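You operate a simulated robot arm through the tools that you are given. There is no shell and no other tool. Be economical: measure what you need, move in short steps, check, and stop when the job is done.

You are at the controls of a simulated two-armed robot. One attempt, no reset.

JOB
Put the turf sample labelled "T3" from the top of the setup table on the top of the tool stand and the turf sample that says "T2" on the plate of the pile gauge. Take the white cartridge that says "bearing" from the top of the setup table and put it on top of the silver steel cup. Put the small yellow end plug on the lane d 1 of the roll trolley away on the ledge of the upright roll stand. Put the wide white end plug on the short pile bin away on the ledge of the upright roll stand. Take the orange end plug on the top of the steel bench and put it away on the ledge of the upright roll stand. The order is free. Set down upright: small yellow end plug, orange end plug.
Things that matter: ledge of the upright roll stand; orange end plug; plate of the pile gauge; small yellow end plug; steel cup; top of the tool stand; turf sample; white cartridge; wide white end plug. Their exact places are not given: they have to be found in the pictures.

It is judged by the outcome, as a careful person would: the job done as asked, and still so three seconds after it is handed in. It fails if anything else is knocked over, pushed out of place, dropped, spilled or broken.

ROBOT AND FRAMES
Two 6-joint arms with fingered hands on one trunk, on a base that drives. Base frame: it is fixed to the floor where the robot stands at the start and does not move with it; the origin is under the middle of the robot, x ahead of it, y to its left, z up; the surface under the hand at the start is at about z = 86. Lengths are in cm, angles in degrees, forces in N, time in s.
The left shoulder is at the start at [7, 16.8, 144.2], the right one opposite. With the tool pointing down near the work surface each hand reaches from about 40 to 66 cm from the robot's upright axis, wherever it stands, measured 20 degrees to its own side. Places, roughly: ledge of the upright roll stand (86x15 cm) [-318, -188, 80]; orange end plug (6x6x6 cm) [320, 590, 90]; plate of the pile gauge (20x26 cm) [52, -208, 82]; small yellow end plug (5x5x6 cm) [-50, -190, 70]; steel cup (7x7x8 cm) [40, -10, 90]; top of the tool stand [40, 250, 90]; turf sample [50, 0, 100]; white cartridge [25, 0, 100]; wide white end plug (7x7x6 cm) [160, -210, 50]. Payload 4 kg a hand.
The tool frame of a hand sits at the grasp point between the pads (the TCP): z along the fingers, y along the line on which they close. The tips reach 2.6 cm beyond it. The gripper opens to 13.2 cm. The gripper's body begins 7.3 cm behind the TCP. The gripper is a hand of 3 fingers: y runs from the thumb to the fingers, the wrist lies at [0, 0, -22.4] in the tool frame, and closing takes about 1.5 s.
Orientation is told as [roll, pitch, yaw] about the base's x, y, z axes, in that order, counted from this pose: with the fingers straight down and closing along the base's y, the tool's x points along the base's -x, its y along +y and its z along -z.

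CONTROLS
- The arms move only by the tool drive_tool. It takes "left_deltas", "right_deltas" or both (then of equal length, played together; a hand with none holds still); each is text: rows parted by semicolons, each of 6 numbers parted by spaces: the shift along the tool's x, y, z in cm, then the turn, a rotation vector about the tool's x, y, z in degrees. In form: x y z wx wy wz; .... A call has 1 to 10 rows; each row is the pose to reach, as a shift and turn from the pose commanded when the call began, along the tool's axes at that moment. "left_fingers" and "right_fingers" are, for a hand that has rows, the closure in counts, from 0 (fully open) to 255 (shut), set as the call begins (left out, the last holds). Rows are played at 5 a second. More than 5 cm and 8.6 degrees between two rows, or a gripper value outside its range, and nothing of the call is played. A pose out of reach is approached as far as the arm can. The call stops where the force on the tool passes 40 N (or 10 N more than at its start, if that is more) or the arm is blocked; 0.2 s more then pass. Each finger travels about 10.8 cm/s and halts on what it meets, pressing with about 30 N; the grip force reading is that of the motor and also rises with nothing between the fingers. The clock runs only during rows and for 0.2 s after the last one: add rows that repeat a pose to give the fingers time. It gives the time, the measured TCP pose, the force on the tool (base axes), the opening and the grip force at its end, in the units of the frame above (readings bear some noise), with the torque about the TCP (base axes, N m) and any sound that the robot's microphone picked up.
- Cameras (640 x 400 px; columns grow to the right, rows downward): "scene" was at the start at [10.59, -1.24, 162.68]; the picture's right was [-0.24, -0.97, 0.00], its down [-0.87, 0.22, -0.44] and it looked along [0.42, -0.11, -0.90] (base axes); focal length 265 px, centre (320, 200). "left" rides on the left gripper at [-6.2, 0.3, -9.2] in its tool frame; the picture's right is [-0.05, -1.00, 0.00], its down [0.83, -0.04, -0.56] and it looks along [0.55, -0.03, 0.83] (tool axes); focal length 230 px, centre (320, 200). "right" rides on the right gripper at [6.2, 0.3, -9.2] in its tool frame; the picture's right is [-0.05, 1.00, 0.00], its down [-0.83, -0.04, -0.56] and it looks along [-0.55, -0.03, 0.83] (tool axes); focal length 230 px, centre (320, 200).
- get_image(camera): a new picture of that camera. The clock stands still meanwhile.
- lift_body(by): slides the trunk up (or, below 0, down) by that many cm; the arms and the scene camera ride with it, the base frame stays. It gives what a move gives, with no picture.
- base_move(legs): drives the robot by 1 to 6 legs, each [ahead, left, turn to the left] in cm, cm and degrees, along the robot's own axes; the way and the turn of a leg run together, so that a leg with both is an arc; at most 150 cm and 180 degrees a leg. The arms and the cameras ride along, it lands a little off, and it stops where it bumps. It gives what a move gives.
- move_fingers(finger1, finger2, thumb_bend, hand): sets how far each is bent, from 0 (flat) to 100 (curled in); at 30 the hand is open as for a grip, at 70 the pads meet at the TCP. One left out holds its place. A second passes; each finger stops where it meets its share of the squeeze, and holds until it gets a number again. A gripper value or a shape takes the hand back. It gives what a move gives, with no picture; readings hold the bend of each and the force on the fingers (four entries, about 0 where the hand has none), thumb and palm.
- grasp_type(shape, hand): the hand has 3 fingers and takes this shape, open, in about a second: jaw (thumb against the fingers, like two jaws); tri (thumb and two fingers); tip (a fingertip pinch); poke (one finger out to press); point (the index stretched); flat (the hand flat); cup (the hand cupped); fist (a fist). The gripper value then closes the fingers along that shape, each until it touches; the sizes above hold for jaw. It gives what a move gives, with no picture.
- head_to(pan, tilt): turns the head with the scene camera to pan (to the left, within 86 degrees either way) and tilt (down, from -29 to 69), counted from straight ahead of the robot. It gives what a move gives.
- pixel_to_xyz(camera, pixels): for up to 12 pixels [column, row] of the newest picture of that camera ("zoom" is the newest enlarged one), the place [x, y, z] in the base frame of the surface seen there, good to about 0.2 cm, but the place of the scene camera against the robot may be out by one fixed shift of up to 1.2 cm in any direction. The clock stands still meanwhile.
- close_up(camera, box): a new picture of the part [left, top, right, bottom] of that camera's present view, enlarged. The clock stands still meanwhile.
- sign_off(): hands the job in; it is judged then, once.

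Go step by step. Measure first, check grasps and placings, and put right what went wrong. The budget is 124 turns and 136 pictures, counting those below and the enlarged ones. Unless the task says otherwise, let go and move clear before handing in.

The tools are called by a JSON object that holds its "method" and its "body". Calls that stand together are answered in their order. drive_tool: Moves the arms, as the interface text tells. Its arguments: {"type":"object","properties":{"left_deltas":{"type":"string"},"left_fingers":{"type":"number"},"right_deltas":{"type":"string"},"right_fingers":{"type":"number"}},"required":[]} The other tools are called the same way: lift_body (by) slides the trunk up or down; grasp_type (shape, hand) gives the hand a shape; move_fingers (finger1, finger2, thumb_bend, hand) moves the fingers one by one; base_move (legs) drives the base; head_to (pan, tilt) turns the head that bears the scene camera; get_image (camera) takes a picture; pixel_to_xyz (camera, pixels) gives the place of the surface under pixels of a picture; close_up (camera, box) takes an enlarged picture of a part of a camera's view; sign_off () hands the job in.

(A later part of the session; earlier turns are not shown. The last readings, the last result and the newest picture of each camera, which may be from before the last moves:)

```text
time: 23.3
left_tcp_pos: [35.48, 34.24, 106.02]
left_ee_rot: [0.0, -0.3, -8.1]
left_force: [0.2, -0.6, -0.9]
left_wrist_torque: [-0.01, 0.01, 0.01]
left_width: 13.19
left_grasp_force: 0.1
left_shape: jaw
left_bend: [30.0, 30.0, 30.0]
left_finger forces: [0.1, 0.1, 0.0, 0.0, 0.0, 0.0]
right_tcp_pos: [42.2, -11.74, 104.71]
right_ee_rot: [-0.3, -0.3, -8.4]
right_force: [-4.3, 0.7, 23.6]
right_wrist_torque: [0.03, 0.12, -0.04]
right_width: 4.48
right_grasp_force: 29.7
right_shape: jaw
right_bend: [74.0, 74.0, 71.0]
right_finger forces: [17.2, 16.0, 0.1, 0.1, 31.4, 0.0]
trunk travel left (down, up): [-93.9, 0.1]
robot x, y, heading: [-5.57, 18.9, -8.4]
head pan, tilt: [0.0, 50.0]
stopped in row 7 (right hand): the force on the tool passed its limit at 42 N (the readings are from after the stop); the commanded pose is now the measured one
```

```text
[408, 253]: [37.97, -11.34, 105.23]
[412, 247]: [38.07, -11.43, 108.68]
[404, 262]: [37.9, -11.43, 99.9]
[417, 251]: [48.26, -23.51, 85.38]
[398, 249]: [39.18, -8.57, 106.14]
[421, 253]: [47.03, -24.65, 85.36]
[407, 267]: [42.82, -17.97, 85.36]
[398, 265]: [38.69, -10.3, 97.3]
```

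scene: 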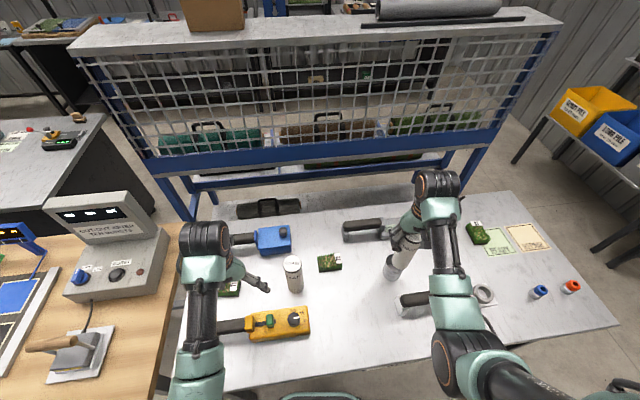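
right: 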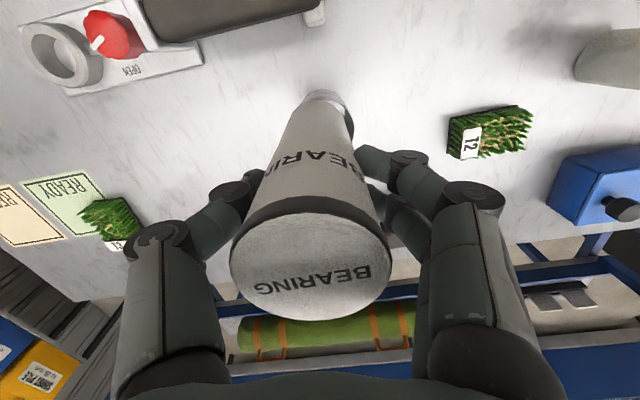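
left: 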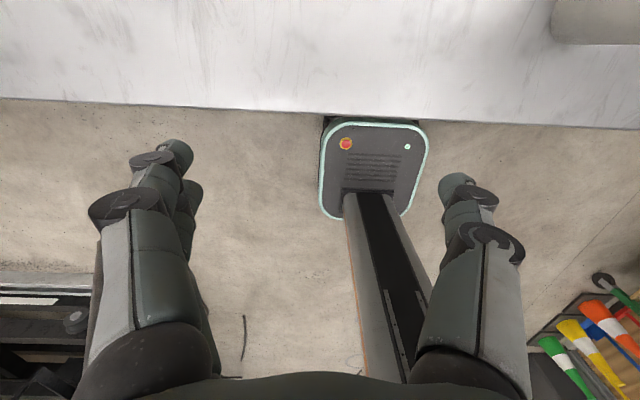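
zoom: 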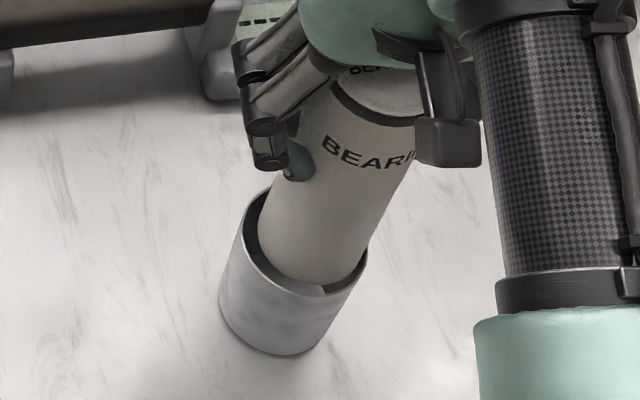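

I probe once more, 0.9 cm further back, to see whether the contact side changes (tells hollow from closed).

{"method": "drive_tool", "body": {"right_deltas": "0 0 -0.8 0.3 0.6 0.3; 0.9 -0.2 -0.8 0.3 0.6 0.3; 0.9 -0.2 -0.8 0.3 0.6 0.3; 0.9 -0.2 -0.5 0.3 0.6 0.3; 0.9 -0.2 -0.3 0.3 0.6 0.3; 0.9 -0.2 -0.15 0.3 0.6 0.3; 0.9 -0.2 0 0.3 0.6 0.3; 0.9 -0.2 0.1 0.3 0.6 0.3; 0.9 -0.2 0.2 0.3 0.6 0.3; 0.9 -0.2 0.3 0.3 0.6 0.3"}}

{"method": "close_up", "body": {"camera": "right", "box": [240, 60, 400, 160]}}

{"method": "close_up", "body": {"camera": "scene", "box": [374, 224, 422, 288]}}

```text
time: 25.5
left_tcp_pos: [35.57, 34.2, 105.93]
left_ee_rot: [0.0, -0.3, -8.2]
left_force: [0.0, -0.4, 1.2]
left_wrist_torque: [0.04, 0.03, -0.01]
left_width: 13.21
left_grasp_force: 0.0
left_shape: jaw
left_bend: [30.0, 30.0, 30.0]
left_finger forces: [0.1, 0.0, 0.0, 0.1, 0.0, 0.1]
right_tcp_pos: [41.53, -11.95, 104.86]
right_ee_rot: [-0.8, -0.1, -8.9]
right_force: [-6.0, 1.3, 26.9]
right_wrist_torque: [-0.06, 0.14, -0.02]
right_width: 4.54
right_grasp_force: 30.0
right_shape: jaw
right_bend: [75.0, 75.0, 71.0]
right_finger forces: [17.1, 15.1, 0.1, 0.0, 31.2, 0.0]
trunk travel left (down, up): [-93.9, 0.1]
robot x, y, heading: [-5.3, 18.75, -8.2]
head pan, tilt: [0.0, 50.0]
stopped in row 10 (right hand): the force on the tool passed its limit at 40 N (the readings are from after the stop); the commanded pose is now the measured one
```

```text
4.00 times, centred on (320, 110) of right
```

zoom: 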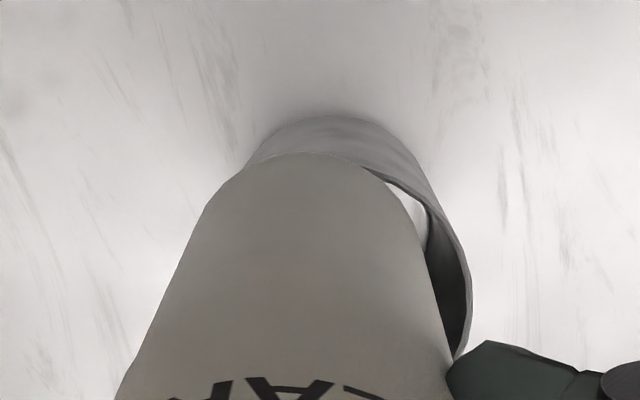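

```text
6.25 times, centred on (398, 256) of scene
```

zoom: 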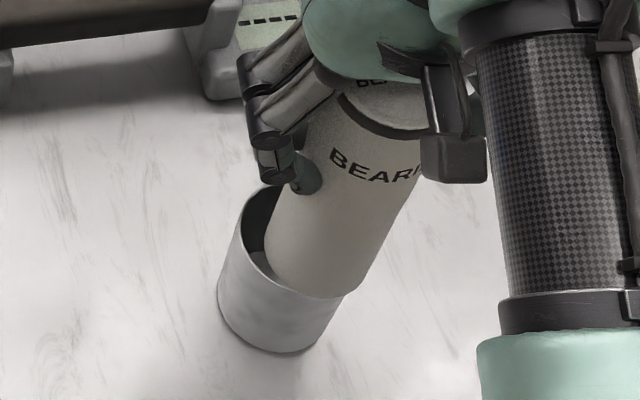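

Even overlapping the back rim, the contact stays under the cartridge, so the cup top acts as a closed surface: it must stand on top. Re-centre it at (42.05,-12.05) and lower lightly.

{"method": "drive_tool", "body": {"right_deltas": "0 0 -0.8 -0.8 0.1 -0.7; -0.55 0 -0.8 -0.8 0.1 -0.7; -0.55 0 -0.8 -0.8 0.1 -0.7; -0.55 0 -0.8 -0.8 0.1 -0.7"}}

{"method": "close_up", "body": {"camera": "right", "box": [240, 60, 400, 160]}}

{"method": "pixel_to_xyz", "body": {"camera": "zoom", "pixels": [[320, 165], [250, 180], [380, 190], [400, 230], [220, 220], [320, 260], [320, 340], [430, 240], [455, 300], [200, 180]]}}

```text
time: 26.5
left_tcp_pos: [35.79, 34.06, 105.75]
left_ee_rot: [0.0, 0.0, -8.3]
left_force: [0.8, -0.5, -0.1]
left_wrist_torque: [0.04, 0.02, -0.02]
left_width: 13.2
left_grasp_force: 0.0
left_shape: jaw
left_bend: [30.0, 30.0, 30.0]
left_finger forces: [0.0, 0.0, 0.0, 0.0, 0.0, 0.0]
right_tcp_pos: [42.09, -12.0, 104.91]
right_ee_rot: [0.2, 0.6, -8.1]
right_force: [-0.8, 0.5, -3.2]
right_wrist_torque: [0.02, 0.01, 0.0]
right_width: 4.34
right_grasp_force: 30.1
right_shape: jaw
right_bend: [74.0, 74.0, 71.0]
right_finger forces: [15.0, 15.2, 0.1, 0.0, 28.7, 0.0]
trunk travel left (down, up): [-93.9, 0.1]
robot x, y, heading: [-5.13, 19.03, -8.2]
head pan, tilt: [0.0, 50.0]
```

```text
4.00 times, centred on (320, 110) of right
```

zoom: 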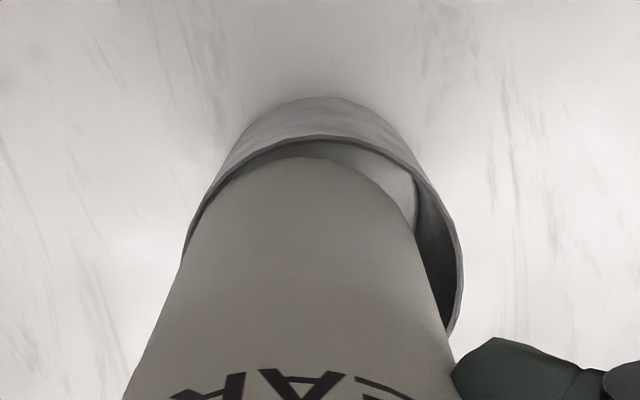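

```text
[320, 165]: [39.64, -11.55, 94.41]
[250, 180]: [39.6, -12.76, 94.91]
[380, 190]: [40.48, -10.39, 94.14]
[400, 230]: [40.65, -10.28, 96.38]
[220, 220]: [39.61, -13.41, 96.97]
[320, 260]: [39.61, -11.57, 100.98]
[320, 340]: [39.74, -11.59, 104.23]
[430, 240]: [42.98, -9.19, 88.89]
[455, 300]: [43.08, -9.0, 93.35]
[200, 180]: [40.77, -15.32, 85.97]
```

Cartridge is vertical and centred at ≈(42.05,-12.1). Lower straight in tiny steps.

{"method": "drive_tool", "body": {"right_deltas": "0 0 0.2 0 0 0; 0 0 0.35 0 0 0; 0 0 0.45 0 0 0; 0 0 0.55 0 0 0; 0 0 0.6 0 0 0; 0 0 0.6 0 0 0"}}

{"method": "close_up", "body": {"camera": "right", "box": [240, 60, 400, 160]}}

```text
time: 27.9
left_tcp_pos: [35.66, 34.26, 105.87]
left_ee_rot: [-0.1, -0.4, -8.3]
left_force: [0.9, 0.5, 0.2]
left_wrist_torque: [0.0, 0.01, -0.02]
left_width: 13.18
left_grasp_force: 0.1
left_shape: jaw
left_bend: [30.0, 30.0, 30.0]
left_finger forces: [0.1, 0.0, 0.0, 0.1, 0.0, 0.0]
right_tcp_pos: [41.94, -11.96, 104.76]
right_ee_rot: [0.1, 0.1, -8.1]
right_force: [-0.3, 0.3, 21.4]
right_wrist_torque: [-0.07, 0.04, 0.01]
right_width: 4.37
right_grasp_force: 30.0
right_shape: jaw
right_bend: [74.0, 74.0, 71.0]
right_finger forces: [16.0, 16.4, 0.0, 0.0, 31.7, 0.1]
trunk travel left (down, up): [-93.9, 0.1]
robot x, y, heading: [-5.57, 18.46, -8.1]
head pan, tilt: [0.0, 50.0]
```

```text
4.00 times, centred on (320, 110) of right
```

zoom: 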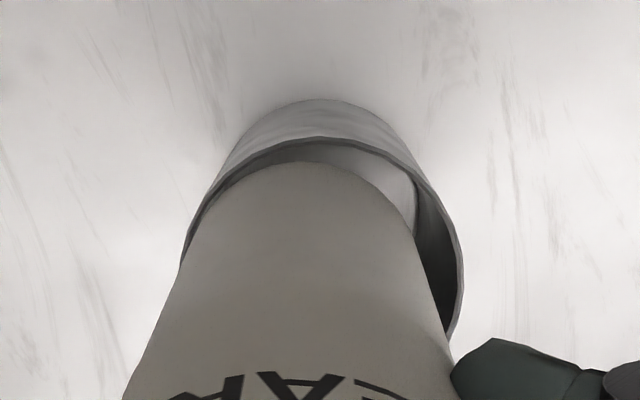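

Contact now is centred with no side force — it rests flat on the cup top. Ease the load and open.

{"method": "drive_tool", "body": {"right_deltas": "0 0 -0.2 0 0 0; 0 0 -0.3 0 0 0; 0 0 -0.3 0 0 0"}}

{"method": "drive_tool", "body": {"right_deltas": "0 0 0 0 0 0; 0 0 0 0 0 0; 0 0 0 0 0 0; 0 0 0 0 0 0; 0 0 0 0 0 0; 0 0 0 0 0 0", "right_fingers": 0}}

{"method": "get_image", "body": {"camera": "right"}}

{"method": "close_up", "body": {"camera": "scene", "box": [350, 210, 446, 290]}}

```text
time: 28.7
left_tcp_pos: [35.6, 34.18, 105.93]
left_ee_rot: [0.0, -0.3, -8.1]
left_force: [0.3, -0.4, 0.1]
left_wrist_torque: [0.01, 0.02, -0.02]
left_width: 13.18
left_grasp_force: 0.1
left_shape: jaw
left_bend: [30.0, 30.0, 30.0]
left_finger forces: [0.1, 0.1, 0.0, 0.1, 0.0, 0.1]
right_tcp_pos: [41.94, -11.9, 104.82]
right_ee_rot: [0.2, 0.5, -8.1]
right_force: [0.8, -0.1, 10.5]
right_wrist_torque: [-0.07, 0.01, 0.03]
right_width: 4.37
right_grasp_force: 30.0
right_shape: jaw
right_bend: [74.0, 74.0, 71.0]
right_finger forces: [15.7, 16.2, 0.1, 0.1, 30.9, 0.0]
trunk travel left (down, up): [-93.9, 0.1]
robot x, y, heading: [-4.93, 18.9, -8.0]
head pan, tilt: [0.0, 50.0]
```

```text
time: 30.1
left_tcp_pos: [35.66, 34.08, 105.91]
left_ee_rot: [0.0, -0.2, -8.2]
left_force: [-0.2, -0.1, -0.2]
left_wrist_torque: [0.02, 0.0, 0.04]
left_width: 13.17
left_grasp_force: 0.0
left_shape: jaw
left_bend: [30.0, 30.0, 30.0]
left_finger forces: [0.1, 0.1, 0.0, 0.0, 0.1, 0.1]
right_tcp_pos: [42.17, -12.05, 104.91]
right_ee_rot: [0.2, 0.4, -8.1]
right_force: [0.2, 0.0, 0.3]
right_wrist_torque: [0.0, -0.02, 0.02]
right_width: 13.19
right_grasp_force: 0.1
right_shape: jaw
right_bend: [30.0, 30.0, 30.0]
right_finger forces: [0.1, 0.1, 0.1, 0.1, 0.1, 0.0]
trunk travel left (down, up): [-93.9, 0.1]
robot x, y, heading: [-5.1, 18.66, -8.2]
head pan, tilt: [0.0, 50.0]
```

```text
104 pictures are left
```

right: 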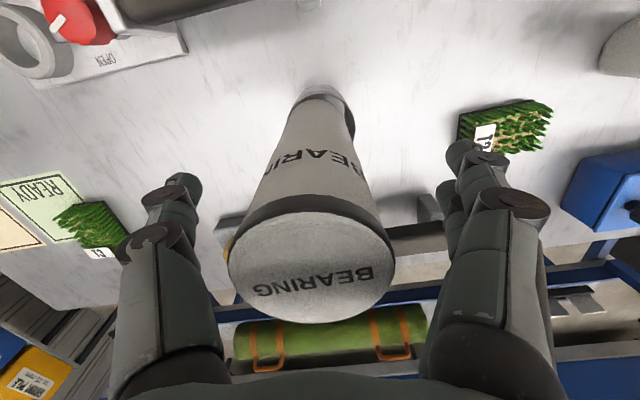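

```text
5.00 times, centred on (398, 250) of scene
```

zoom: 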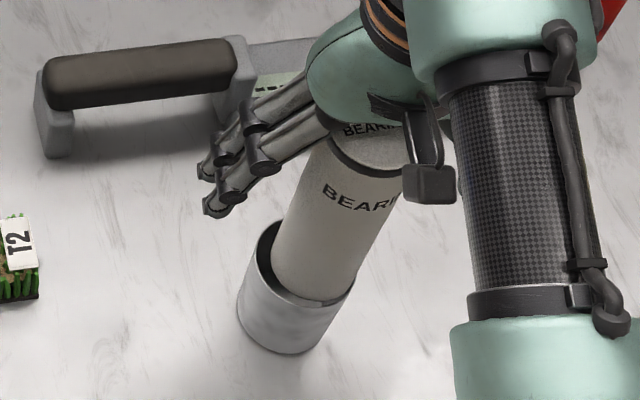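

The cartridge stands on the cup. Back straight out along the hand's own axis (body clears the cap), then survey with the head.

{"method": "base_move", "body": {"legs": [[-30, 0, 0]]}}

{"method": "head_to", "body": {"pan": 0, "tilt": 45}}

{"method": "get_image", "body": {"camera": "scene"}}

{"method": "head_to", "body": {"pan": 80, "tilt": 25}}

{"method": "get_image", "body": {"camera": "scene"}}

{"method": "head_to", "body": {"pan": -80, "tilt": 25}}

{"method": "get_image", "body": {"camera": "scene"}}

```text
time: 32.2
left_tcp_pos: [5.39, 38.48, 105.86]
left_ee_rot: [0.0, -0.1, -8.3]
left_force: [-0.1, -0.2, -0.7]
left_wrist_torque: [0.02, 0.02, 0.02]
left_width: 13.19
left_grasp_force: 0.0
left_shape: jaw
left_bend: [30.0, 30.0, 30.0]
left_finger forces: [0.0, 0.1, 0.0, 0.0, 0.0, 0.0]
right_tcp_pos: [11.65, -7.76, 104.68]
right_ee_rot: [0.1, 0.5, -8.2]
right_force: [-0.3, 0.1, 0.3]
right_wrist_torque: [-0.01, -0.02, 0.01]
right_width: 13.21
right_grasp_force: 0.1
right_shape: jaw
right_bend: [30.0, 30.0, 30.0]
right_finger forces: [0.0, 0.0, 0.0, 0.0, 0.1, 0.0]
trunk travel left (down, up): [-93.9, 0.1]
robot x, y, heading: [-35.79, 23.37, -8.4]
head pan, tilt: [0.0, 50.0]
```

```text
time: 32.9
left_tcp_pos: [5.12, 38.4, 105.87]
left_ee_rot: [0.0, -0.2, -8.3]
left_force: [0.2, 0.6, -0.5]
left_wrist_torque: [-0.01, -0.01, 0.03]
left_width: 13.18
left_grasp_force: 0.0
left_shape: jaw
left_bend: [30.0, 30.0, 30.0]
left_finger forces: [0.0, 0.0, 0.0, 0.0, 0.0, 0.0]
right_tcp_pos: [11.56, -7.67, 104.85]
right_ee_rot: [0.2, 0.4, -8.2]
right_force: [1.0, 0.0, -0.8]
right_wrist_torque: [-0.01, -0.01, -0.01]
right_width: 13.18
right_grasp_force: 0.0
right_shape: jaw
right_bend: [30.0, 30.0, 30.0]
right_finger forces: [0.0, 0.0, 0.1, 0.1, 0.0, 0.1]
trunk travel left (down, up): [-93.9, 0.1]
robot x, y, heading: [-36.0, 23.28, -8.4]
head pan, tilt: [0.0, 45.0]
```

```text
102 pictures are left
```

scene: 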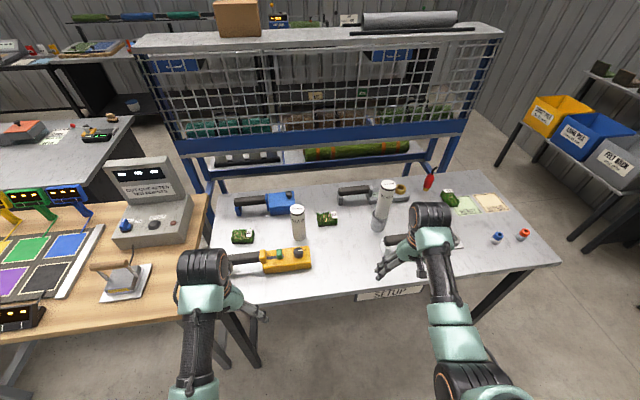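

```text
time: 34.4
left_tcp_pos: [5.12, 38.48, 105.85]
left_ee_rot: [0.0, -0.2, -8.2]
left_force: [0.5, 0.1, 0.0]
left_wrist_torque: [0.01, 0.01, -0.03]
left_width: 13.18
left_grasp_force: 0.1
left_shape: jaw
left_bend: [30.0, 30.0, 30.0]
left_finger forces: [0.0, 0.0, 0.0, 0.0, 0.0, 0.0]
right_tcp_pos: [11.38, -7.65, 104.79]
right_ee_rot: [0.2, 0.4, -8.3]
right_force: [0.1, -0.2, 0.5]
right_wrist_torque: [-0.02, 0.04, 0.03]
right_width: 13.19
right_grasp_force: 0.0
right_shape: jaw
right_bend: [30.0, 30.0, 30.0]
right_finger forces: [0.0, 0.1, 0.0, 0.0, 0.0, 0.0]
trunk travel left (down, up): [-93.9, 0.1]
robot x, y, heading: [-36.08, 23.08, -8.3]
head pan, tilt: [80.0, 25.0]
```

```text
101 pictures are left
```

scene: 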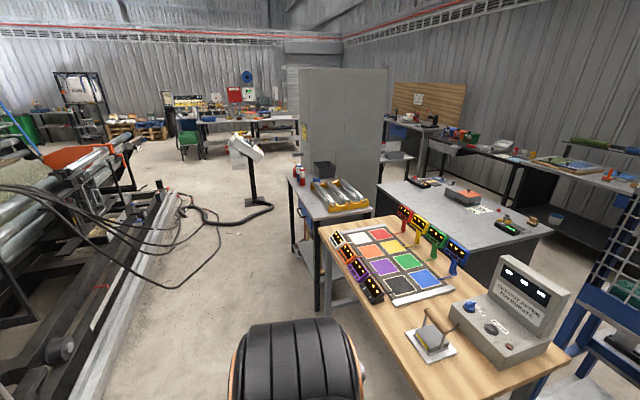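

```text
time: 36.9
left_tcp_pos: [5.19, 38.35, 105.85]
left_ee_rot: [0.0, -0.1, -8.3]
left_force: [0.6, 0.4, -0.5]
left_wrist_torque: [-0.01, -0.03, -0.03]
left_width: 13.2
left_grasp_force: 0.0
left_shape: jaw
left_bend: [30.0, 30.0, 30.0]
left_finger forces: [0.0, 0.0, 0.1, 0.0, 0.0, 0.0]
right_tcp_pos: [11.4, -7.71, 104.88]
right_ee_rot: [0.2, 0.5, -8.2]
right_force: [0.8, -0.5, -0.1]
right_wrist_torque: [-0.01, 0.01, 0.01]
right_width: 13.18
right_grasp_force: 0.1
right_shape: jaw
right_bend: [30.0, 30.0, 30.0]
right_finger forces: [0.1, 0.1, 0.0, 0.0, 0.1, 0.0]
trunk travel left (down, up): [-93.9, 0.1]
robot x, y, heading: [-36.16, 23.08, -8.2]
head pan, tilt: [-80.0, 25.0]
```

```text
100 pictures are left
```

scene: 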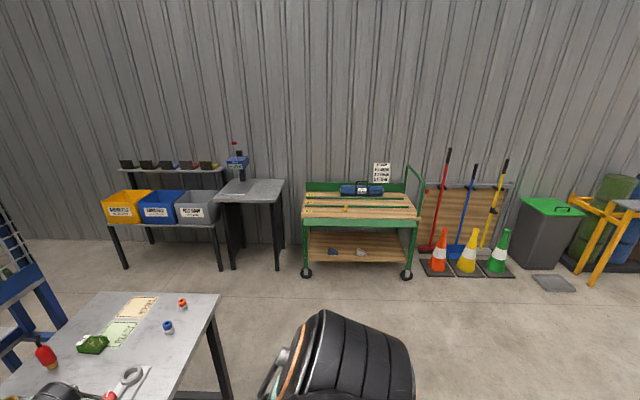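

Stack stands upright at (383,205). Next: reposition so the left hand lines up with T2 and right with T3, turning first while clear of the table.

{"method": "base_move", "body": {"legs": [[0, 0, 8.2], [0, -38.5, 0]]}}

{"method": "head_to", "body": {"pan": 0, "tilt": 45}}

{"method": "get_image", "body": {"camera": "scene"}}

{"method": "close_up", "body": {"camera": "scene", "box": [250, 150, 490, 300]}}

```text
time: 39.9
left_tcp_pos: [2.46, 6.78, 105.85]
left_ee_rot: [-0.1, -0.2, 0.2]
left_force: [0.4, 0.5, -0.3]
left_wrist_torque: [0.0, 0.01, 0.01]
left_width: 13.16
left_grasp_force: 0.1
left_shape: jaw
left_bend: [30.0, 30.0, 30.0]
left_finger forces: [0.0, 0.0, 0.0, 0.0, 0.0, 0.0]
right_tcp_pos: [15.47, -38.08, 104.86]
right_ee_rot: [0.0, 0.4, 0.2]
right_force: [1.0, -0.3, -1.6]
right_wrist_torque: [-0.02, 0.05, -0.01]
right_width: 13.18
right_grasp_force: 0.0
right_shape: jaw
right_bend: [30.0, 30.0, 30.0]
right_finger forces: [0.0, 0.0, 0.0, 0.0, 0.0, 0.0]
trunk travel left (down, up): [-93.9, 0.1]
robot x, y, heading: [-35.44, -14.79, 0.2]
head pan, tilt: [-80.0, 25.0]
```

```text
time: 41.4
left_tcp_pos: [2.42, 6.67, 105.85]
left_ee_rot: [0.0, -0.2, 0.2]
left_force: [0.3, 0.0, -0.4]
left_wrist_torque: [-0.01, -0.02, 0.0]
left_width: 13.2
left_grasp_force: 0.1
left_shape: jaw
left_bend: [30.0, 30.0, 30.0]
left_finger forces: [0.0, 0.0, 0.1, 0.0, 0.1, 0.0]
right_tcp_pos: [15.6, -38.21, 104.91]
right_ee_rot: [0.3, 0.4, 0.1]
right_force: [-0.1, -0.2, -0.4]
right_wrist_torque: [0.01, -0.01, -0.03]
right_width: 13.19
right_grasp_force: 0.0
right_shape: jaw
right_bend: [30.0, 30.0, 30.0]
right_finger forces: [0.0, 0.0, 0.0, 0.0, 0.0, 0.1]
trunk travel left (down, up): [-93.9, 0.1]
robot x, y, heading: [-35.59, -14.4, 0.1]
head pan, tilt: [0.0, 45.0]
```

```text
99 pictures are left
```

scene: 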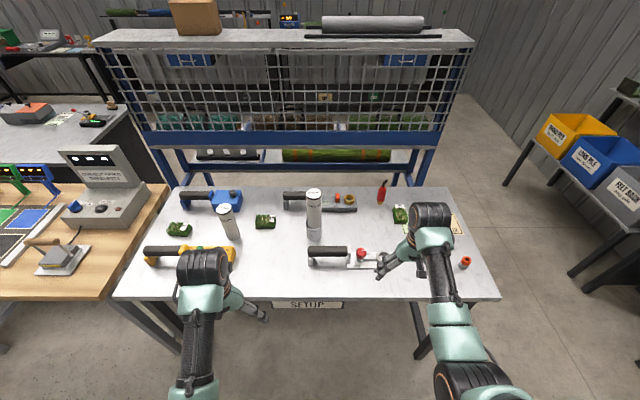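

```text
2.67 times, centred on (370, 225) of scene
```

zoom: 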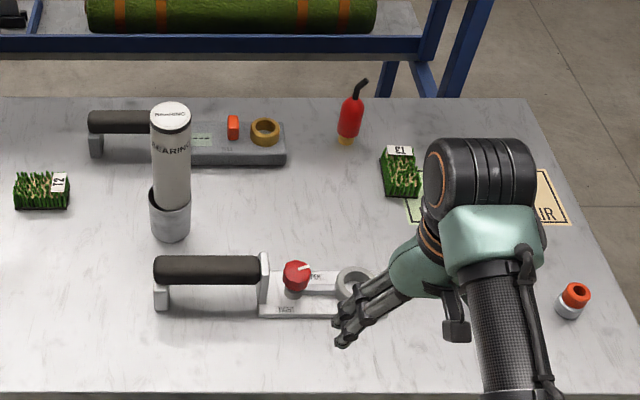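

Clear lane for the left hand between the stack and CHAIN. Drive 33 cm forward.

{"method": "base_move", "body": {"legs": [[33, -0.5, 0]]}}

{"method": "get_image", "body": {"camera": "left"}}

{"method": "get_image", "body": {"camera": "right"}}

```text
time: 43.6
left_tcp_pos: [34.81, 6.51, 105.82]
left_ee_rot: [0.1, -0.3, 0.6]
left_force: [-0.1, 0.1, -0.5]
left_wrist_torque: [-0.01, 0.0, 0.0]
left_width: 13.22
left_grasp_force: 0.0
left_shape: jaw
left_bend: [30.0, 30.0, 30.0]
left_finger forces: [0.0, 0.0, 0.0, 0.0, 0.0, 0.0]
right_tcp_pos: [48.11, -38.06, 104.81]
right_ee_rot: [0.1, 0.3, 0.6]
right_force: [-0.1, -1.3, 0.0]
right_wrist_torque: [0.03, -0.03, 0.0]
right_width: 13.21
right_grasp_force: 0.0
right_shape: jaw
right_bend: [30.0, 30.0, 30.0]
right_finger forces: [0.0, 0.0, 0.0, 0.1, 0.0, 0.1]
trunk travel left (down, up): [-93.9, 0.1]
robot x, y, heading: [-3.17, -14.68, 0.2]
head pan, tilt: [0.0, 45.0]
```

```text
97 pictures are left
```

left: 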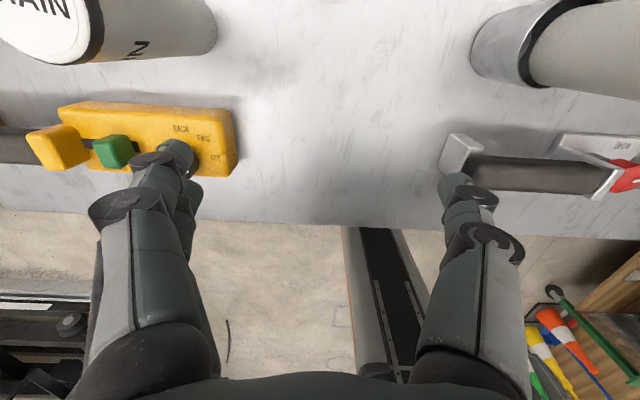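

```text
96 pictures are left
```

right: 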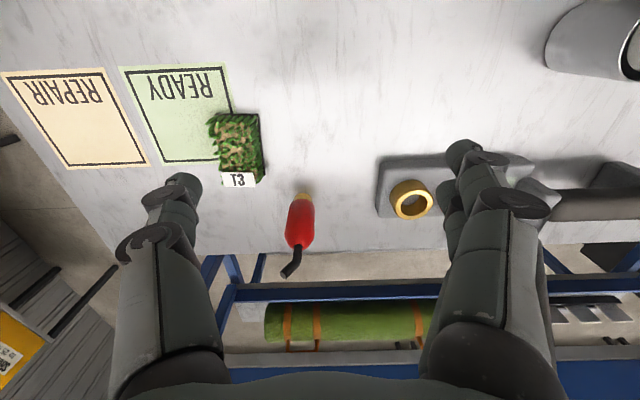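

Measure T3 in the right view ((258,118),(262,178),(235,150)) and extend the left hand 12 cm forward over T2.

{"method": "pixel_to_xyz", "body": {"camera": "right", "pixels": [[258, 114], [265, 176], [238, 181], [235, 145], [210, 120], [222, 180], [255, 185], [300, 225], [302, 198], [312, 205], [268, 178]]}}

{"method": "drive_tool", "body": {"left_deltas": "-3 0 0 0 0 0; -6 0 0 0 0 0; -9 0 0 0 0 0; -12 0 0 0 0 0; -12 0 0 0 0 0"}}

{"method": "get_image", "body": {"camera": "left"}}

```text
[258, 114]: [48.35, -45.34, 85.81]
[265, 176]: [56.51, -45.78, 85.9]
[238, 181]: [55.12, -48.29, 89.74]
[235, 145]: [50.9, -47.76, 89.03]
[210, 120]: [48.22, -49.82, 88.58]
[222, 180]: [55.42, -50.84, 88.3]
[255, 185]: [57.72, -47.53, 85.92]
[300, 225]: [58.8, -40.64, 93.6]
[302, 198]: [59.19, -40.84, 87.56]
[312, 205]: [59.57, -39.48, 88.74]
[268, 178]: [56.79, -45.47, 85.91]
```

```text
time: 44.8
left_tcp_pos: [47.18, 6.77, 105.87]
left_ee_rot: [0.0, -0.3, 0.6]
left_force: [-0.4, 0.3, 0.3]
left_wrist_torque: [0.03, 0.0, -0.02]
left_width: 13.18
left_grasp_force: 0.2
left_shape: jaw
left_bend: [30.0, 30.0, 30.0]
left_finger forces: [0.1, 0.0, 0.0, 0.0, 0.0, 0.1]
right_tcp_pos: [48.25, -37.95, 104.86]
right_ee_rot: [0.2, 0.4, 0.6]
right_force: [-1.0, -0.2, -0.1]
right_wrist_torque: [-0.01, 0.03, -0.01]
right_width: 13.17
right_grasp_force: 0.1
right_shape: jaw
right_bend: [30.0, 30.0, 30.0]
right_finger forces: [0.1, 0.0, 0.0, 0.0, 0.0, 0.1]
trunk travel left (down, up): [-93.9, 0.1]
robot x, y, heading: [-3.33, -15.06, 0.7]
head pan, tilt: [0.0, 45.0]
```

```text
95 pictures are left
```

left: 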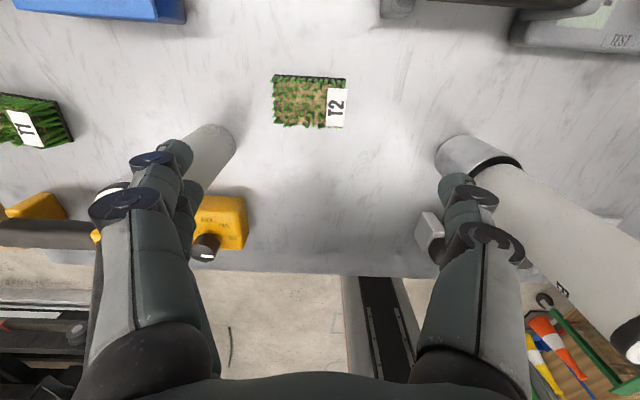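

T2 at left (310,103). Measure its corners.

{"method": "pixel_to_xyz", "body": {"camera": "left", "pixels": [[275, 80], [345, 82], [343, 125], [277, 122], [308, 102], [336, 106], [346, 128], [330, 128], [450, 140], [525, 165]]}}

```text
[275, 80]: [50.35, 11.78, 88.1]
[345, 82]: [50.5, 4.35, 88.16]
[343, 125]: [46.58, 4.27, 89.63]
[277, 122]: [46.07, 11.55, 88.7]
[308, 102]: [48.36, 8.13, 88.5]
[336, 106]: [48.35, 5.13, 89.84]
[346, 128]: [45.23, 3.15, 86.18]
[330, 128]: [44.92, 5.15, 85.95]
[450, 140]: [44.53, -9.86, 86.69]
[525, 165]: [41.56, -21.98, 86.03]
```

T2 spans y 3.8–11.9, x 45.7–50.8. Lower the left hand at (48.2,7.9), and take the right hand over T3 (51.9,-47.9) narrowed.

{"method": "drive_tool", "body": {"left_deltas": "-1 1.1 0 0 0 0; -1 1.1 4 0 0 0; -1 1.1 8 0 0 0; -1 1.1 12 0 0 0; -1 1.1 15 0 0 0; -1 1.1 16.5 0 0 0; -1 1.1 16.5 0 0 0", "right_deltas": "-1.5 -4 0 0 0 0; -3 -8 0 0 0 0; -3.5 -9.8 0 0 0 0; -3.5 -9.8 0 0 0 0; -3.5 -9.8 0 0 0 0; -3.5 -9.8 0 0 0 0; -3.5 -9.8 0 0 0 0", "right_fingers": 70}}

{"method": "get_image", "body": {"camera": "left"}}

{"method": "get_image", "body": {"camera": "right"}}

```text
time: 46.4
left_tcp_pos: [48.01, 7.88, 89.31]
left_ee_rot: [0.0, -0.1, 0.5]
left_force: [0.7, -0.1, -0.3]
left_wrist_torque: [0.0, 0.0, 0.01]
left_width: 13.19
left_grasp_force: 0.0
left_shape: jaw
left_bend: [30.0, 30.0, 30.0]
left_finger forces: [0.0, 0.0, 0.0, 0.0, 0.0, 0.0]
right_tcp_pos: [52.14, -47.8, 104.71]
right_ee_rot: [0.2, 0.4, 0.6]
right_force: [0.3, 0.0, -0.4]
right_wrist_torque: [0.02, 0.01, -0.01]
right_width: 9.59
right_grasp_force: 0.0
right_shape: jaw
right_bend: [65.0, 65.0, 62.0]
right_finger forces: [0.0, 0.0, 0.1, 0.1, 0.1, 0.1]
trunk travel left (down, up): [-93.9, 0.1]
robot x, y, heading: [-3.34, -15.24, 0.3]
head pan, tilt: [0.0, 45.0]
```

```text
94 pictures are left
```

left: 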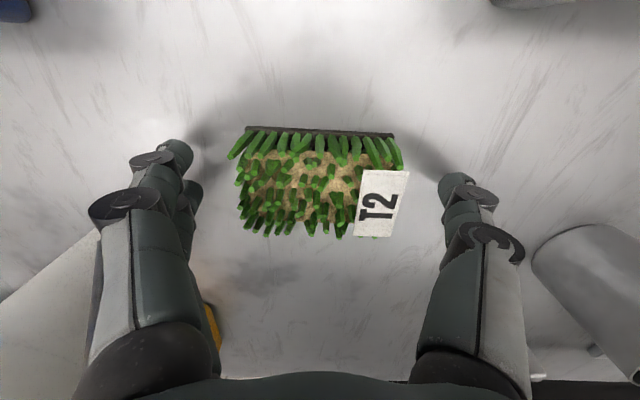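

```text
93 pictures are left
```

right: 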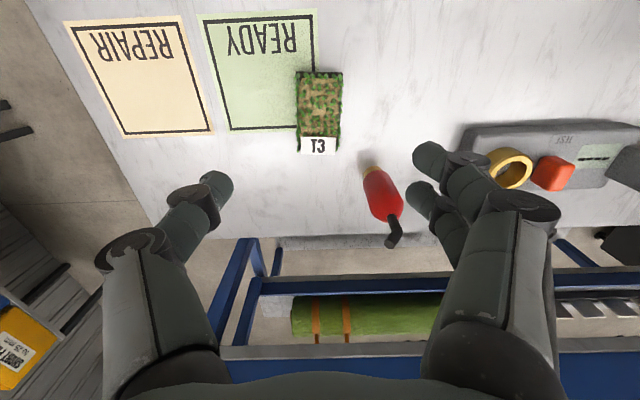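

Both look aligned. Close the left on T2 while lowering the right around T3.

{"method": "drive_tool", "body": {"left_deltas": "0 0 0 0 0 0; 0 0 0 0 0 0; 0 0 0 0 0 0; 0 0 0 0 0 0; 0 0 0 0 0 0; 0 0 0 0 0 0; 0 0 0 0 0 0; 0 0 0 0 0 0", "left_fingers": 255, "right_deltas": "0 0 4 0 0 0; 0 0 8 0 0 0; 0 0 12 0 0 0; 0 0 14 0 0 0; 0 0 15.5 0 0 0; 0 0 15.5 0 0 0; 0 0 15.5 0 0 0; 0 0 15.5 0 0 0"}}

{"method": "get_image", "body": {"camera": "right"}}

```text
time: 48.2
left_tcp_pos: [48.03, 7.88, 89.35]
left_ee_rot: [0.0, -0.2, 0.6]
left_force: [-0.6, 0.6, -0.5]
left_wrist_torque: [0.01, 0.02, -0.02]
left_width: 7.35
left_grasp_force: 30.0
left_shape: jaw
left_bend: [72.0, 72.0, 70.0]
left_finger forces: [13.7, 13.7, 0.0, 0.0, 27.4, 0.1]
right_tcp_pos: [51.69, -47.6, 89.25]
right_ee_rot: [0.2, 0.3, 0.6]
right_force: [0.1, -0.1, 0.1]
right_wrist_torque: [-0.02, -0.03, -0.01]
right_width: 9.6
right_grasp_force: 0.1
right_shape: jaw
right_bend: [65.0, 65.0, 62.0]
right_finger forces: [0.1, 0.1, 0.0, 0.0, 0.0, 0.0]
trunk travel left (down, up): [-93.9, 0.1]
robot x, y, heading: [-3.11, -14.83, 0.2]
head pan, tilt: [0.0, 45.0]
```

```text
92 pictures are left
```

right: 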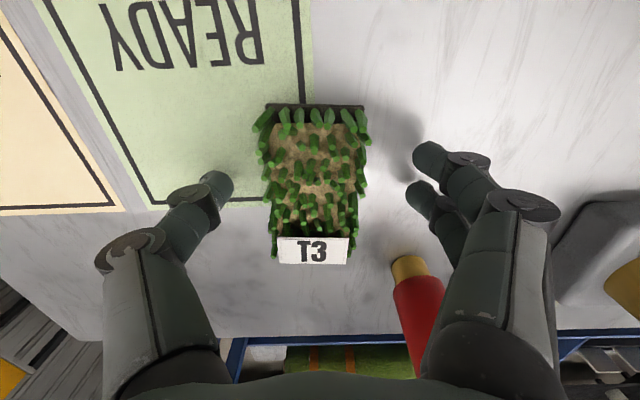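

T3 lies between the right fingers, bottle clear. Close the right hand, then lift both.

{"method": "drive_tool", "body": {"right_deltas": "0 0 0 0 0 0; 0 0 0 0 0 0; 0 0 0 0 0 0; 0 0 0 0 0 0; 0 0 0 0 0 0; 0 0 0 0 0 0", "right_fingers": 255}}

{"method": "drive_tool", "body": {"left_deltas": "0 0 -3 0 0 0; 0 0 -7 0 0 0; 0 0 -11 0 0 0; 0 0 -15 0 0 0; 0 0 -16.5 0 0 0; 0 0 -16.5 0 0 0", "right_deltas": "0 0 -3 0 0 0; 0 0 -7 0 0 0; 0 0 -11 0 0 0; 0 0 -15 0 0 0; 0 0 -15.5 0 0 0; 0 0 -15.5 0 0 0"}}

{"method": "get_image", "body": {"camera": "right"}}

{"method": "get_image", "body": {"camera": "scene"}}

```text
time: 49.6
left_tcp_pos: [48.02, 7.94, 89.24]
left_ee_rot: [0.1, 0.0, 0.6]
left_force: [-0.1, 0.0, -0.3]
left_wrist_torque: [0.04, 0.01, 0.01]
left_width: 7.34
left_grasp_force: 29.6
left_shape: jaw
left_bend: [72.0, 72.0, 70.0]
left_finger forces: [13.7, 13.7, 0.0, 0.0, 27.5, 0.0]
right_tcp_pos: [51.72, -47.51, 89.25]
right_ee_rot: [0.3, 0.3, 0.5]
right_force: [-0.1, -0.7, 0.6]
right_wrist_torque: [0.02, 0.0, -0.02]
right_width: 4.36
right_grasp_force: 29.9
right_shape: jaw
right_bend: [74.0, 73.0, 70.0]
right_finger forces: [13.5, 13.8, 0.1, 0.0, 27.1, 0.0]
trunk travel left (down, up): [-93.9, 0.1]
robot x, y, heading: [-3.35, -14.66, 0.4]
head pan, tilt: [0.0, 45.0]
```

```text
time: 51.0
left_tcp_pos: [47.81, 7.67, 105.75]
left_ee_rot: [0.1, -0.1, 0.6]
left_force: [-0.7, -0.1, -1.3]
left_wrist_torque: [0.02, -0.02, -0.02]
left_width: 7.37
left_grasp_force: 30.6
left_shape: jaw
left_bend: [72.0, 72.0, 70.0]
left_finger forces: [13.7, 13.8, 0.1, 0.1, 27.4, 0.0]
right_tcp_pos: [51.79, -47.94, 104.62]
right_ee_rot: [0.1, 0.3, 0.6]
right_force: [0.3, 0.1, -1.7]
right_wrist_torque: [0.03, -0.02, -0.02]
right_width: 4.35
right_grasp_force: 29.7
right_shape: jaw
right_bend: [74.0, 73.0, 70.0]
right_finger forces: [13.5, 13.8, 0.1, 0.1, 27.3, 0.0]
trunk travel left (down, up): [-93.9, 0.1]
robot x, y, heading: [-3.37, -14.52, 0.5]
head pan, tilt: [0.0, 45.0]
```

```text
91 pictures are left
```

right: 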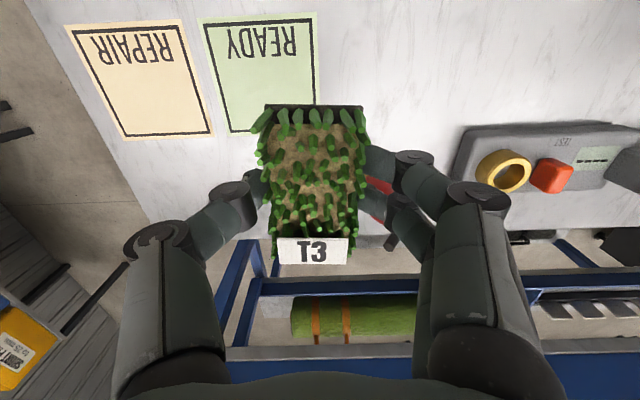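

```text
90 pictures are left
```

scene: 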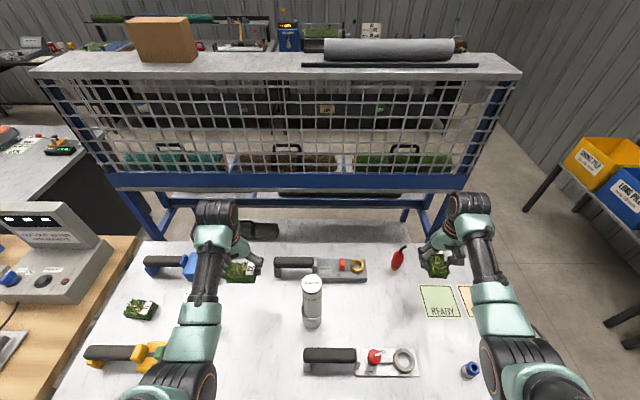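

Both samples are held (widths 7.35 and 4.35). Back out, turn left and drive along to the tool stand.

{"method": "base_move", "body": {"legs": [[-48, 0, 0], [0, 0, 90], [130, 0, 0]]}}

{"method": "head_to", "body": {"pan": -40, "tilt": 30}}

{"method": "get_image", "body": {"camera": "scene"}}

```text
time: 63.8
left_tcp_pos: [-71.52, 165.35, 105.9]
left_ee_rot: [-0.1, -0.2, 88.8]
left_force: [0.0, 0.3, -1.6]
left_wrist_torque: [-0.04, 0.01, 0.0]
left_width: 7.34
left_grasp_force: 29.8
left_shape: jaw
left_bend: [72.0, 72.0, 70.0]
left_finger forces: [13.7, 13.7, 0.0, 0.0, 27.3, 0.0]
right_tcp_pos: [-15.84, 167.51, 104.66]
right_ee_rot: [0.2, 0.4, 88.8]
right_force: [-0.9, -0.3, -1.0]
right_wrist_torque: [0.0, 0.03, -0.04]
right_width: 4.34
right_grasp_force: 30.3
right_shape: jaw
right_bend: [74.0, 73.0, 70.0]
right_finger forces: [13.4, 13.7, 0.0, 0.1, 26.9, 0.0]
trunk travel left (down, up): [-93.9, 0.1]
robot x, y, heading: [-50.46, 114.07, 89.1]
head pan, tilt: [0.0, 45.0]
```

```text
time: 64.8
left_tcp_pos: [-71.52, 165.43, 105.85]
left_ee_rot: [0.0, -0.1, 88.8]
left_force: [-0.2, 0.8, -0.9]
left_wrist_torque: [-0.02, 0.0, 0.01]
left_width: 7.38
left_grasp_force: 30.0
left_shape: jaw
left_bend: [72.0, 72.0, 70.0]
left_finger forces: [13.7, 13.6, 0.0, 0.0, 27.2, 0.1]
right_tcp_pos: [-15.96, 167.6, 104.75]
right_ee_rot: [0.2, 0.4, 88.8]
right_force: [0.0, 0.0, -0.9]
right_wrist_torque: [0.02, 0.01, -0.03]
right_width: 4.34
right_grasp_force: 29.8
right_shape: jaw
right_bend: [74.0, 73.0, 70.0]
right_finger forces: [13.3, 13.7, 0.0, 0.1, 27.0, 0.0]
trunk travel left (down, up): [-93.9, 0.1]
robot x, y, heading: [-50.31, 113.89, 88.8]
head pan, tilt: [-40.0, 30.0]
```

```text
89 pictures are left
```

scene: 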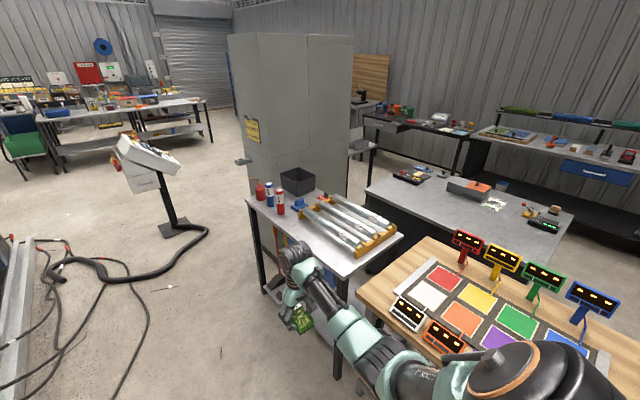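

The tool stand carries bottles, a black bin and a rack of tubes. I measure its surface and free spots.

{"method": "pixel_to_xyz", "body": {"camera": "scene", "pixels": [[248, 200], [292, 228], [340, 272], [280, 210], [315, 240], [400, 235], [330, 196], [298, 206], [262, 190], [330, 258], [305, 232], [300, 178]]}}

{"method": "close_up", "body": {"camera": "scene", "box": [230, 150, 430, 290]}}

```text
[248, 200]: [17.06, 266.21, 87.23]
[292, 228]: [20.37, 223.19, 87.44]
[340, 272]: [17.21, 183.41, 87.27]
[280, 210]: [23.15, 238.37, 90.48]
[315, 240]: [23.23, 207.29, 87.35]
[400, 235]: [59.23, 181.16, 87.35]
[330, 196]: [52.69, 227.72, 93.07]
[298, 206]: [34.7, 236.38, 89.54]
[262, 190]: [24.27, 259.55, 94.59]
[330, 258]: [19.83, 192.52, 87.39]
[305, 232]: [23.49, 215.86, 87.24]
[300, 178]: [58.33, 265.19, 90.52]
```

```text
2.86 times, centred on (330, 220) of scene
```

zoom: 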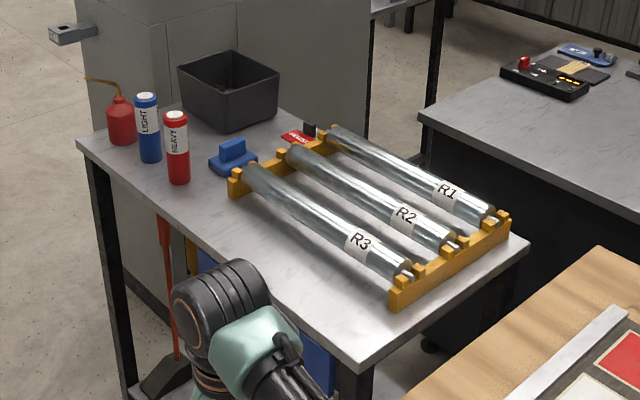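

{"method": "pixel_to_xyz", "body": {"camera": "zoom", "pixels": [[232, 195], [395, 305], [330, 265], [290, 235], [212, 168], [245, 172], [360, 366], [270, 290], [180, 185], [310, 300], [345, 330], [300, 265]]}}

```text
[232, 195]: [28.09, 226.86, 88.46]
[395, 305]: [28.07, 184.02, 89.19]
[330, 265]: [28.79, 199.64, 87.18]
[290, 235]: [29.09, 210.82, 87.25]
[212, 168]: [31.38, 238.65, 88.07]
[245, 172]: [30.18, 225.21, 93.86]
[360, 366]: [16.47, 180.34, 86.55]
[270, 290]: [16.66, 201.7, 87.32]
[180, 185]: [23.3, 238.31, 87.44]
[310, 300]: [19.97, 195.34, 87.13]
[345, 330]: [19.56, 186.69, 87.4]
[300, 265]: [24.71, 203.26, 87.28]
```

Free strip on the stand: x 16.5–28, y 185–225, z 87.3, and facing +x T3 fits there. I drive up, turn to face it.

{"method": "base_move", "body": {"legs": [[124, 0, 0], [0, 0, -88.9]]}}

{"method": "head_to", "body": {"pan": -20, "tilt": 45}}

{"method": "get_image", "body": {"camera": "scene"}}

```text
time: 74.7
left_tcp_pos: [1.01, 259.49, 105.84]
left_ee_rot: [0.1, -0.1, 2.0]
left_force: [0.4, -0.2, -1.9]
left_wrist_torque: [-0.02, -0.01, -0.01]
left_width: 7.35
left_grasp_force: 29.9
left_shape: jaw
left_bend: [72.0, 72.0, 70.0]
left_finger forces: [13.7, 13.5, 0.1, 0.0, 27.1, 0.1]
right_tcp_pos: [6.41, 204.04, 104.81]
right_ee_rot: [0.2, 0.3, 2.1]
right_force: [0.0, 0.9, -0.9]
right_wrist_torque: [0.01, 0.01, -0.01]
right_width: 4.38
right_grasp_force: 30.2
right_shape: jaw
right_bend: [74.0, 73.0, 70.0]
right_finger forces: [13.4, 13.6, 0.0, 0.0, 27.0, 0.1]
trunk travel left (down, up): [-93.9, 0.1]
robot x, y, heading: [-49.3, 235.58, 2.1]
head pan, tilt: [-40.0, 30.0]
```

```text
time: 75.6
left_tcp_pos: [1.13, 259.48, 105.98]
left_ee_rot: [0.2, -0.1, 2.0]
left_force: [0.6, -0.3, -1.5]
left_wrist_torque: [0.0, 0.02, 0.0]
left_width: 7.35
left_grasp_force: 30.1
left_shape: jaw
left_bend: [72.0, 72.0, 70.0]
left_finger forces: [13.7, 13.6, 0.0, 0.1, 27.2, 0.1]
right_tcp_pos: [6.45, 204.09, 104.67]
right_ee_rot: [0.2, 0.5, 2.2]
right_force: [0.6, 0.7, -1.6]
right_wrist_torque: [-0.02, -0.01, -0.01]
right_width: 4.32
right_grasp_force: 29.7
right_shape: jaw
right_bend: [74.0, 73.0, 70.0]
right_finger forces: [13.3, 13.7, 0.0, 0.0, 26.8, 0.0]
trunk travel left (down, up): [-93.9, 0.1]
robot x, y, heading: [-49.36, 235.82, 2.1]
head pan, tilt: [-20.0, 45.0]
```

```text
87 pictures are left
```

scene: 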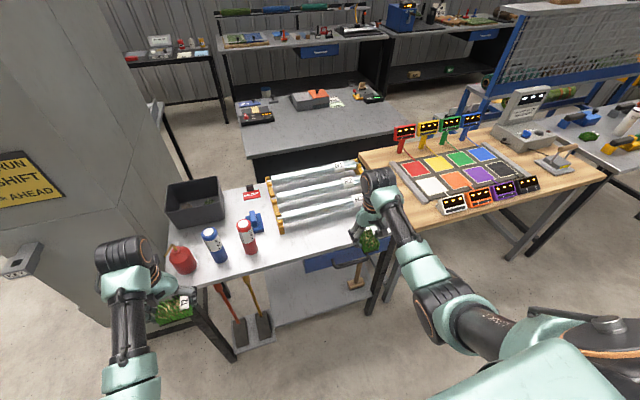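

Retract the left hand a bit (oil can ahead of it), then move forward 15.5 cm.

{"method": "drive_tool", "body": {"left_deltas": "3 0 0 0 0 0; 6 0 0 0 0 0; 9 0 0 0 0 0; 9 0 0 0 0 0"}}

{"method": "base_move", "body": {"legs": [[15.5, 0, -2.1]]}}

{"method": "get_image", "body": {"camera": "right"}}

```text
time: 76.6
left_tcp_pos: [-7.91, 259.43, 105.94]
left_ee_rot: [0.1, -0.1, 2.0]
left_force: [0.0, 0.3, -1.4]
left_wrist_torque: [0.01, -0.01, 0.02]
left_width: 7.33
left_grasp_force: 30.1
left_shape: jaw
left_bend: [72.0, 72.0, 70.0]
left_finger forces: [13.6, 13.5, 0.0, 0.1, 27.2, 0.0]
right_tcp_pos: [6.43, 204.08, 104.65]
right_ee_rot: [0.3, 0.4, 2.3]
right_force: [-0.6, 0.3, -1.0]
right_wrist_torque: [0.02, -0.02, 0.01]
right_width: 4.34
right_grasp_force: 30.3
right_shape: jaw
right_bend: [74.0, 73.0, 70.0]
right_finger forces: [13.3, 13.6, 0.0, 0.0, 26.9, 0.0]
trunk travel left (down, up): [-93.9, 0.1]
robot x, y, heading: [-49.26, 235.1, 2.4]
head pan, tilt: [-20.0, 45.0]
```

```text
time: 78.0
left_tcp_pos: [8.28, 258.05, 106.07]
left_ee_rot: [0.0, -0.3, -0.3]
left_force: [0.0, -0.5, -0.6]
left_wrist_torque: [0.01, -0.03, -0.02]
left_width: 7.33
left_grasp_force: 30.1
left_shape: jaw
left_bend: [72.0, 72.0, 70.0]
left_finger forces: [13.6, 13.6, 0.1, 0.0, 27.1, 0.0]
right_tcp_pos: [20.44, 202.18, 105.03]
right_ee_rot: [0.2, 0.3, -0.1]
right_force: [-0.8, 0.1, -0.8]
right_wrist_torque: [-0.02, -0.01, 0.0]
right_width: 4.35
right_grasp_force: 29.5
right_shape: jaw
right_bend: [74.0, 73.0, 70.0]
right_finger forces: [13.3, 13.8, 0.0, 0.0, 26.9, 0.0]
trunk travel left (down, up): [-93.9, 0.1]
robot x, y, heading: [-34.15, 236.25, -0.2]
head pan, tilt: [-20.0, 45.0]
```

```text
86 pictures are left
```

right: 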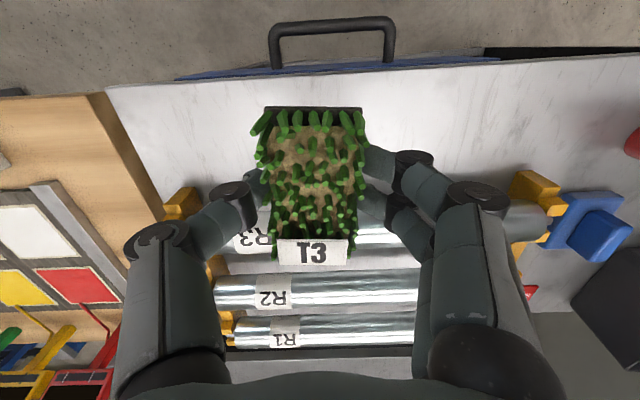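

Measure stand edge and tube R3 with the hand camera before lowering.

{"method": "pixel_to_xyz", "body": {"camera": "right", "pixels": [[200, 80], [440, 68], [190, 120], [180, 195], [400, 235], [180, 215], [530, 185], [225, 150], [235, 215], [545, 205]]}}

```text
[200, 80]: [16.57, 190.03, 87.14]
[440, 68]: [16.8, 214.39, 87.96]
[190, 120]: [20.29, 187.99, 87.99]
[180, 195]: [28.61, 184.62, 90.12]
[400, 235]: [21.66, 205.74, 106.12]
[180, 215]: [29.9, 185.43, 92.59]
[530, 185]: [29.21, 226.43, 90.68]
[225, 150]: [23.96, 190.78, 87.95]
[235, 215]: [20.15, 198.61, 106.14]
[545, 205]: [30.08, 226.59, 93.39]
```

Surface z≈87.9, strip x 16.5–28.4. Shift forward 1.6 and lower T3 to TCP 91.4.

{"method": "drive_tool", "body": {"right_deltas": "-1.6 0 0 0 0 0; -1.6 0 4 0 0 0; -1.6 0 8 0 0 0; -1.6 0 11 0 0 0; -1.6 0 12.5 0 0 0; -1.6 0 13.2 0 0 0; -1.6 0 13.5 0 0 0; -1.6 0 13.5 0 0 0"}}

{"method": "get_image", "body": {"camera": "right"}}

```text
time: 79.8
left_tcp_pos: [8.52, 257.99, 106.02]
left_ee_rot: [0.0, 0.0, -0.2]
left_force: [0.2, -0.8, -0.8]
left_wrist_torque: [-0.02, -0.06, -0.02]
left_width: 7.35
left_grasp_force: 30.0
left_shape: jaw
left_bend: [72.0, 72.0, 70.0]
left_finger forces: [13.6, 13.6, 0.0, 0.0, 27.2, 0.1]
right_tcp_pos: [22.37, 202.28, 91.27]
right_ee_rot: [0.2, 0.4, -0.1]
right_force: [-0.5, -0.4, 3.2]
right_wrist_torque: [0.03, 0.05, 0.0]
right_width: 4.32
right_grasp_force: 29.9
right_shape: jaw
right_bend: [74.0, 73.0, 70.0]
right_finger forces: [13.6, 14.0, 0.0, 0.0, 27.9, 0.0]
trunk travel left (down, up): [-93.9, 0.1]
robot x, y, heading: [-34.0, 235.85, -0.2]
head pan, tilt: [-20.0, 45.0]
```

```text
85 pictures are left
```

right: 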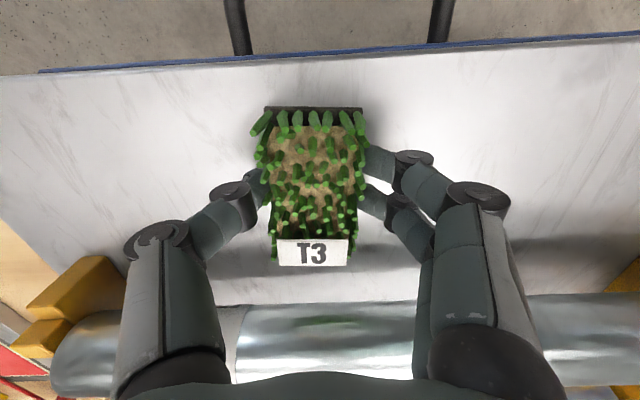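

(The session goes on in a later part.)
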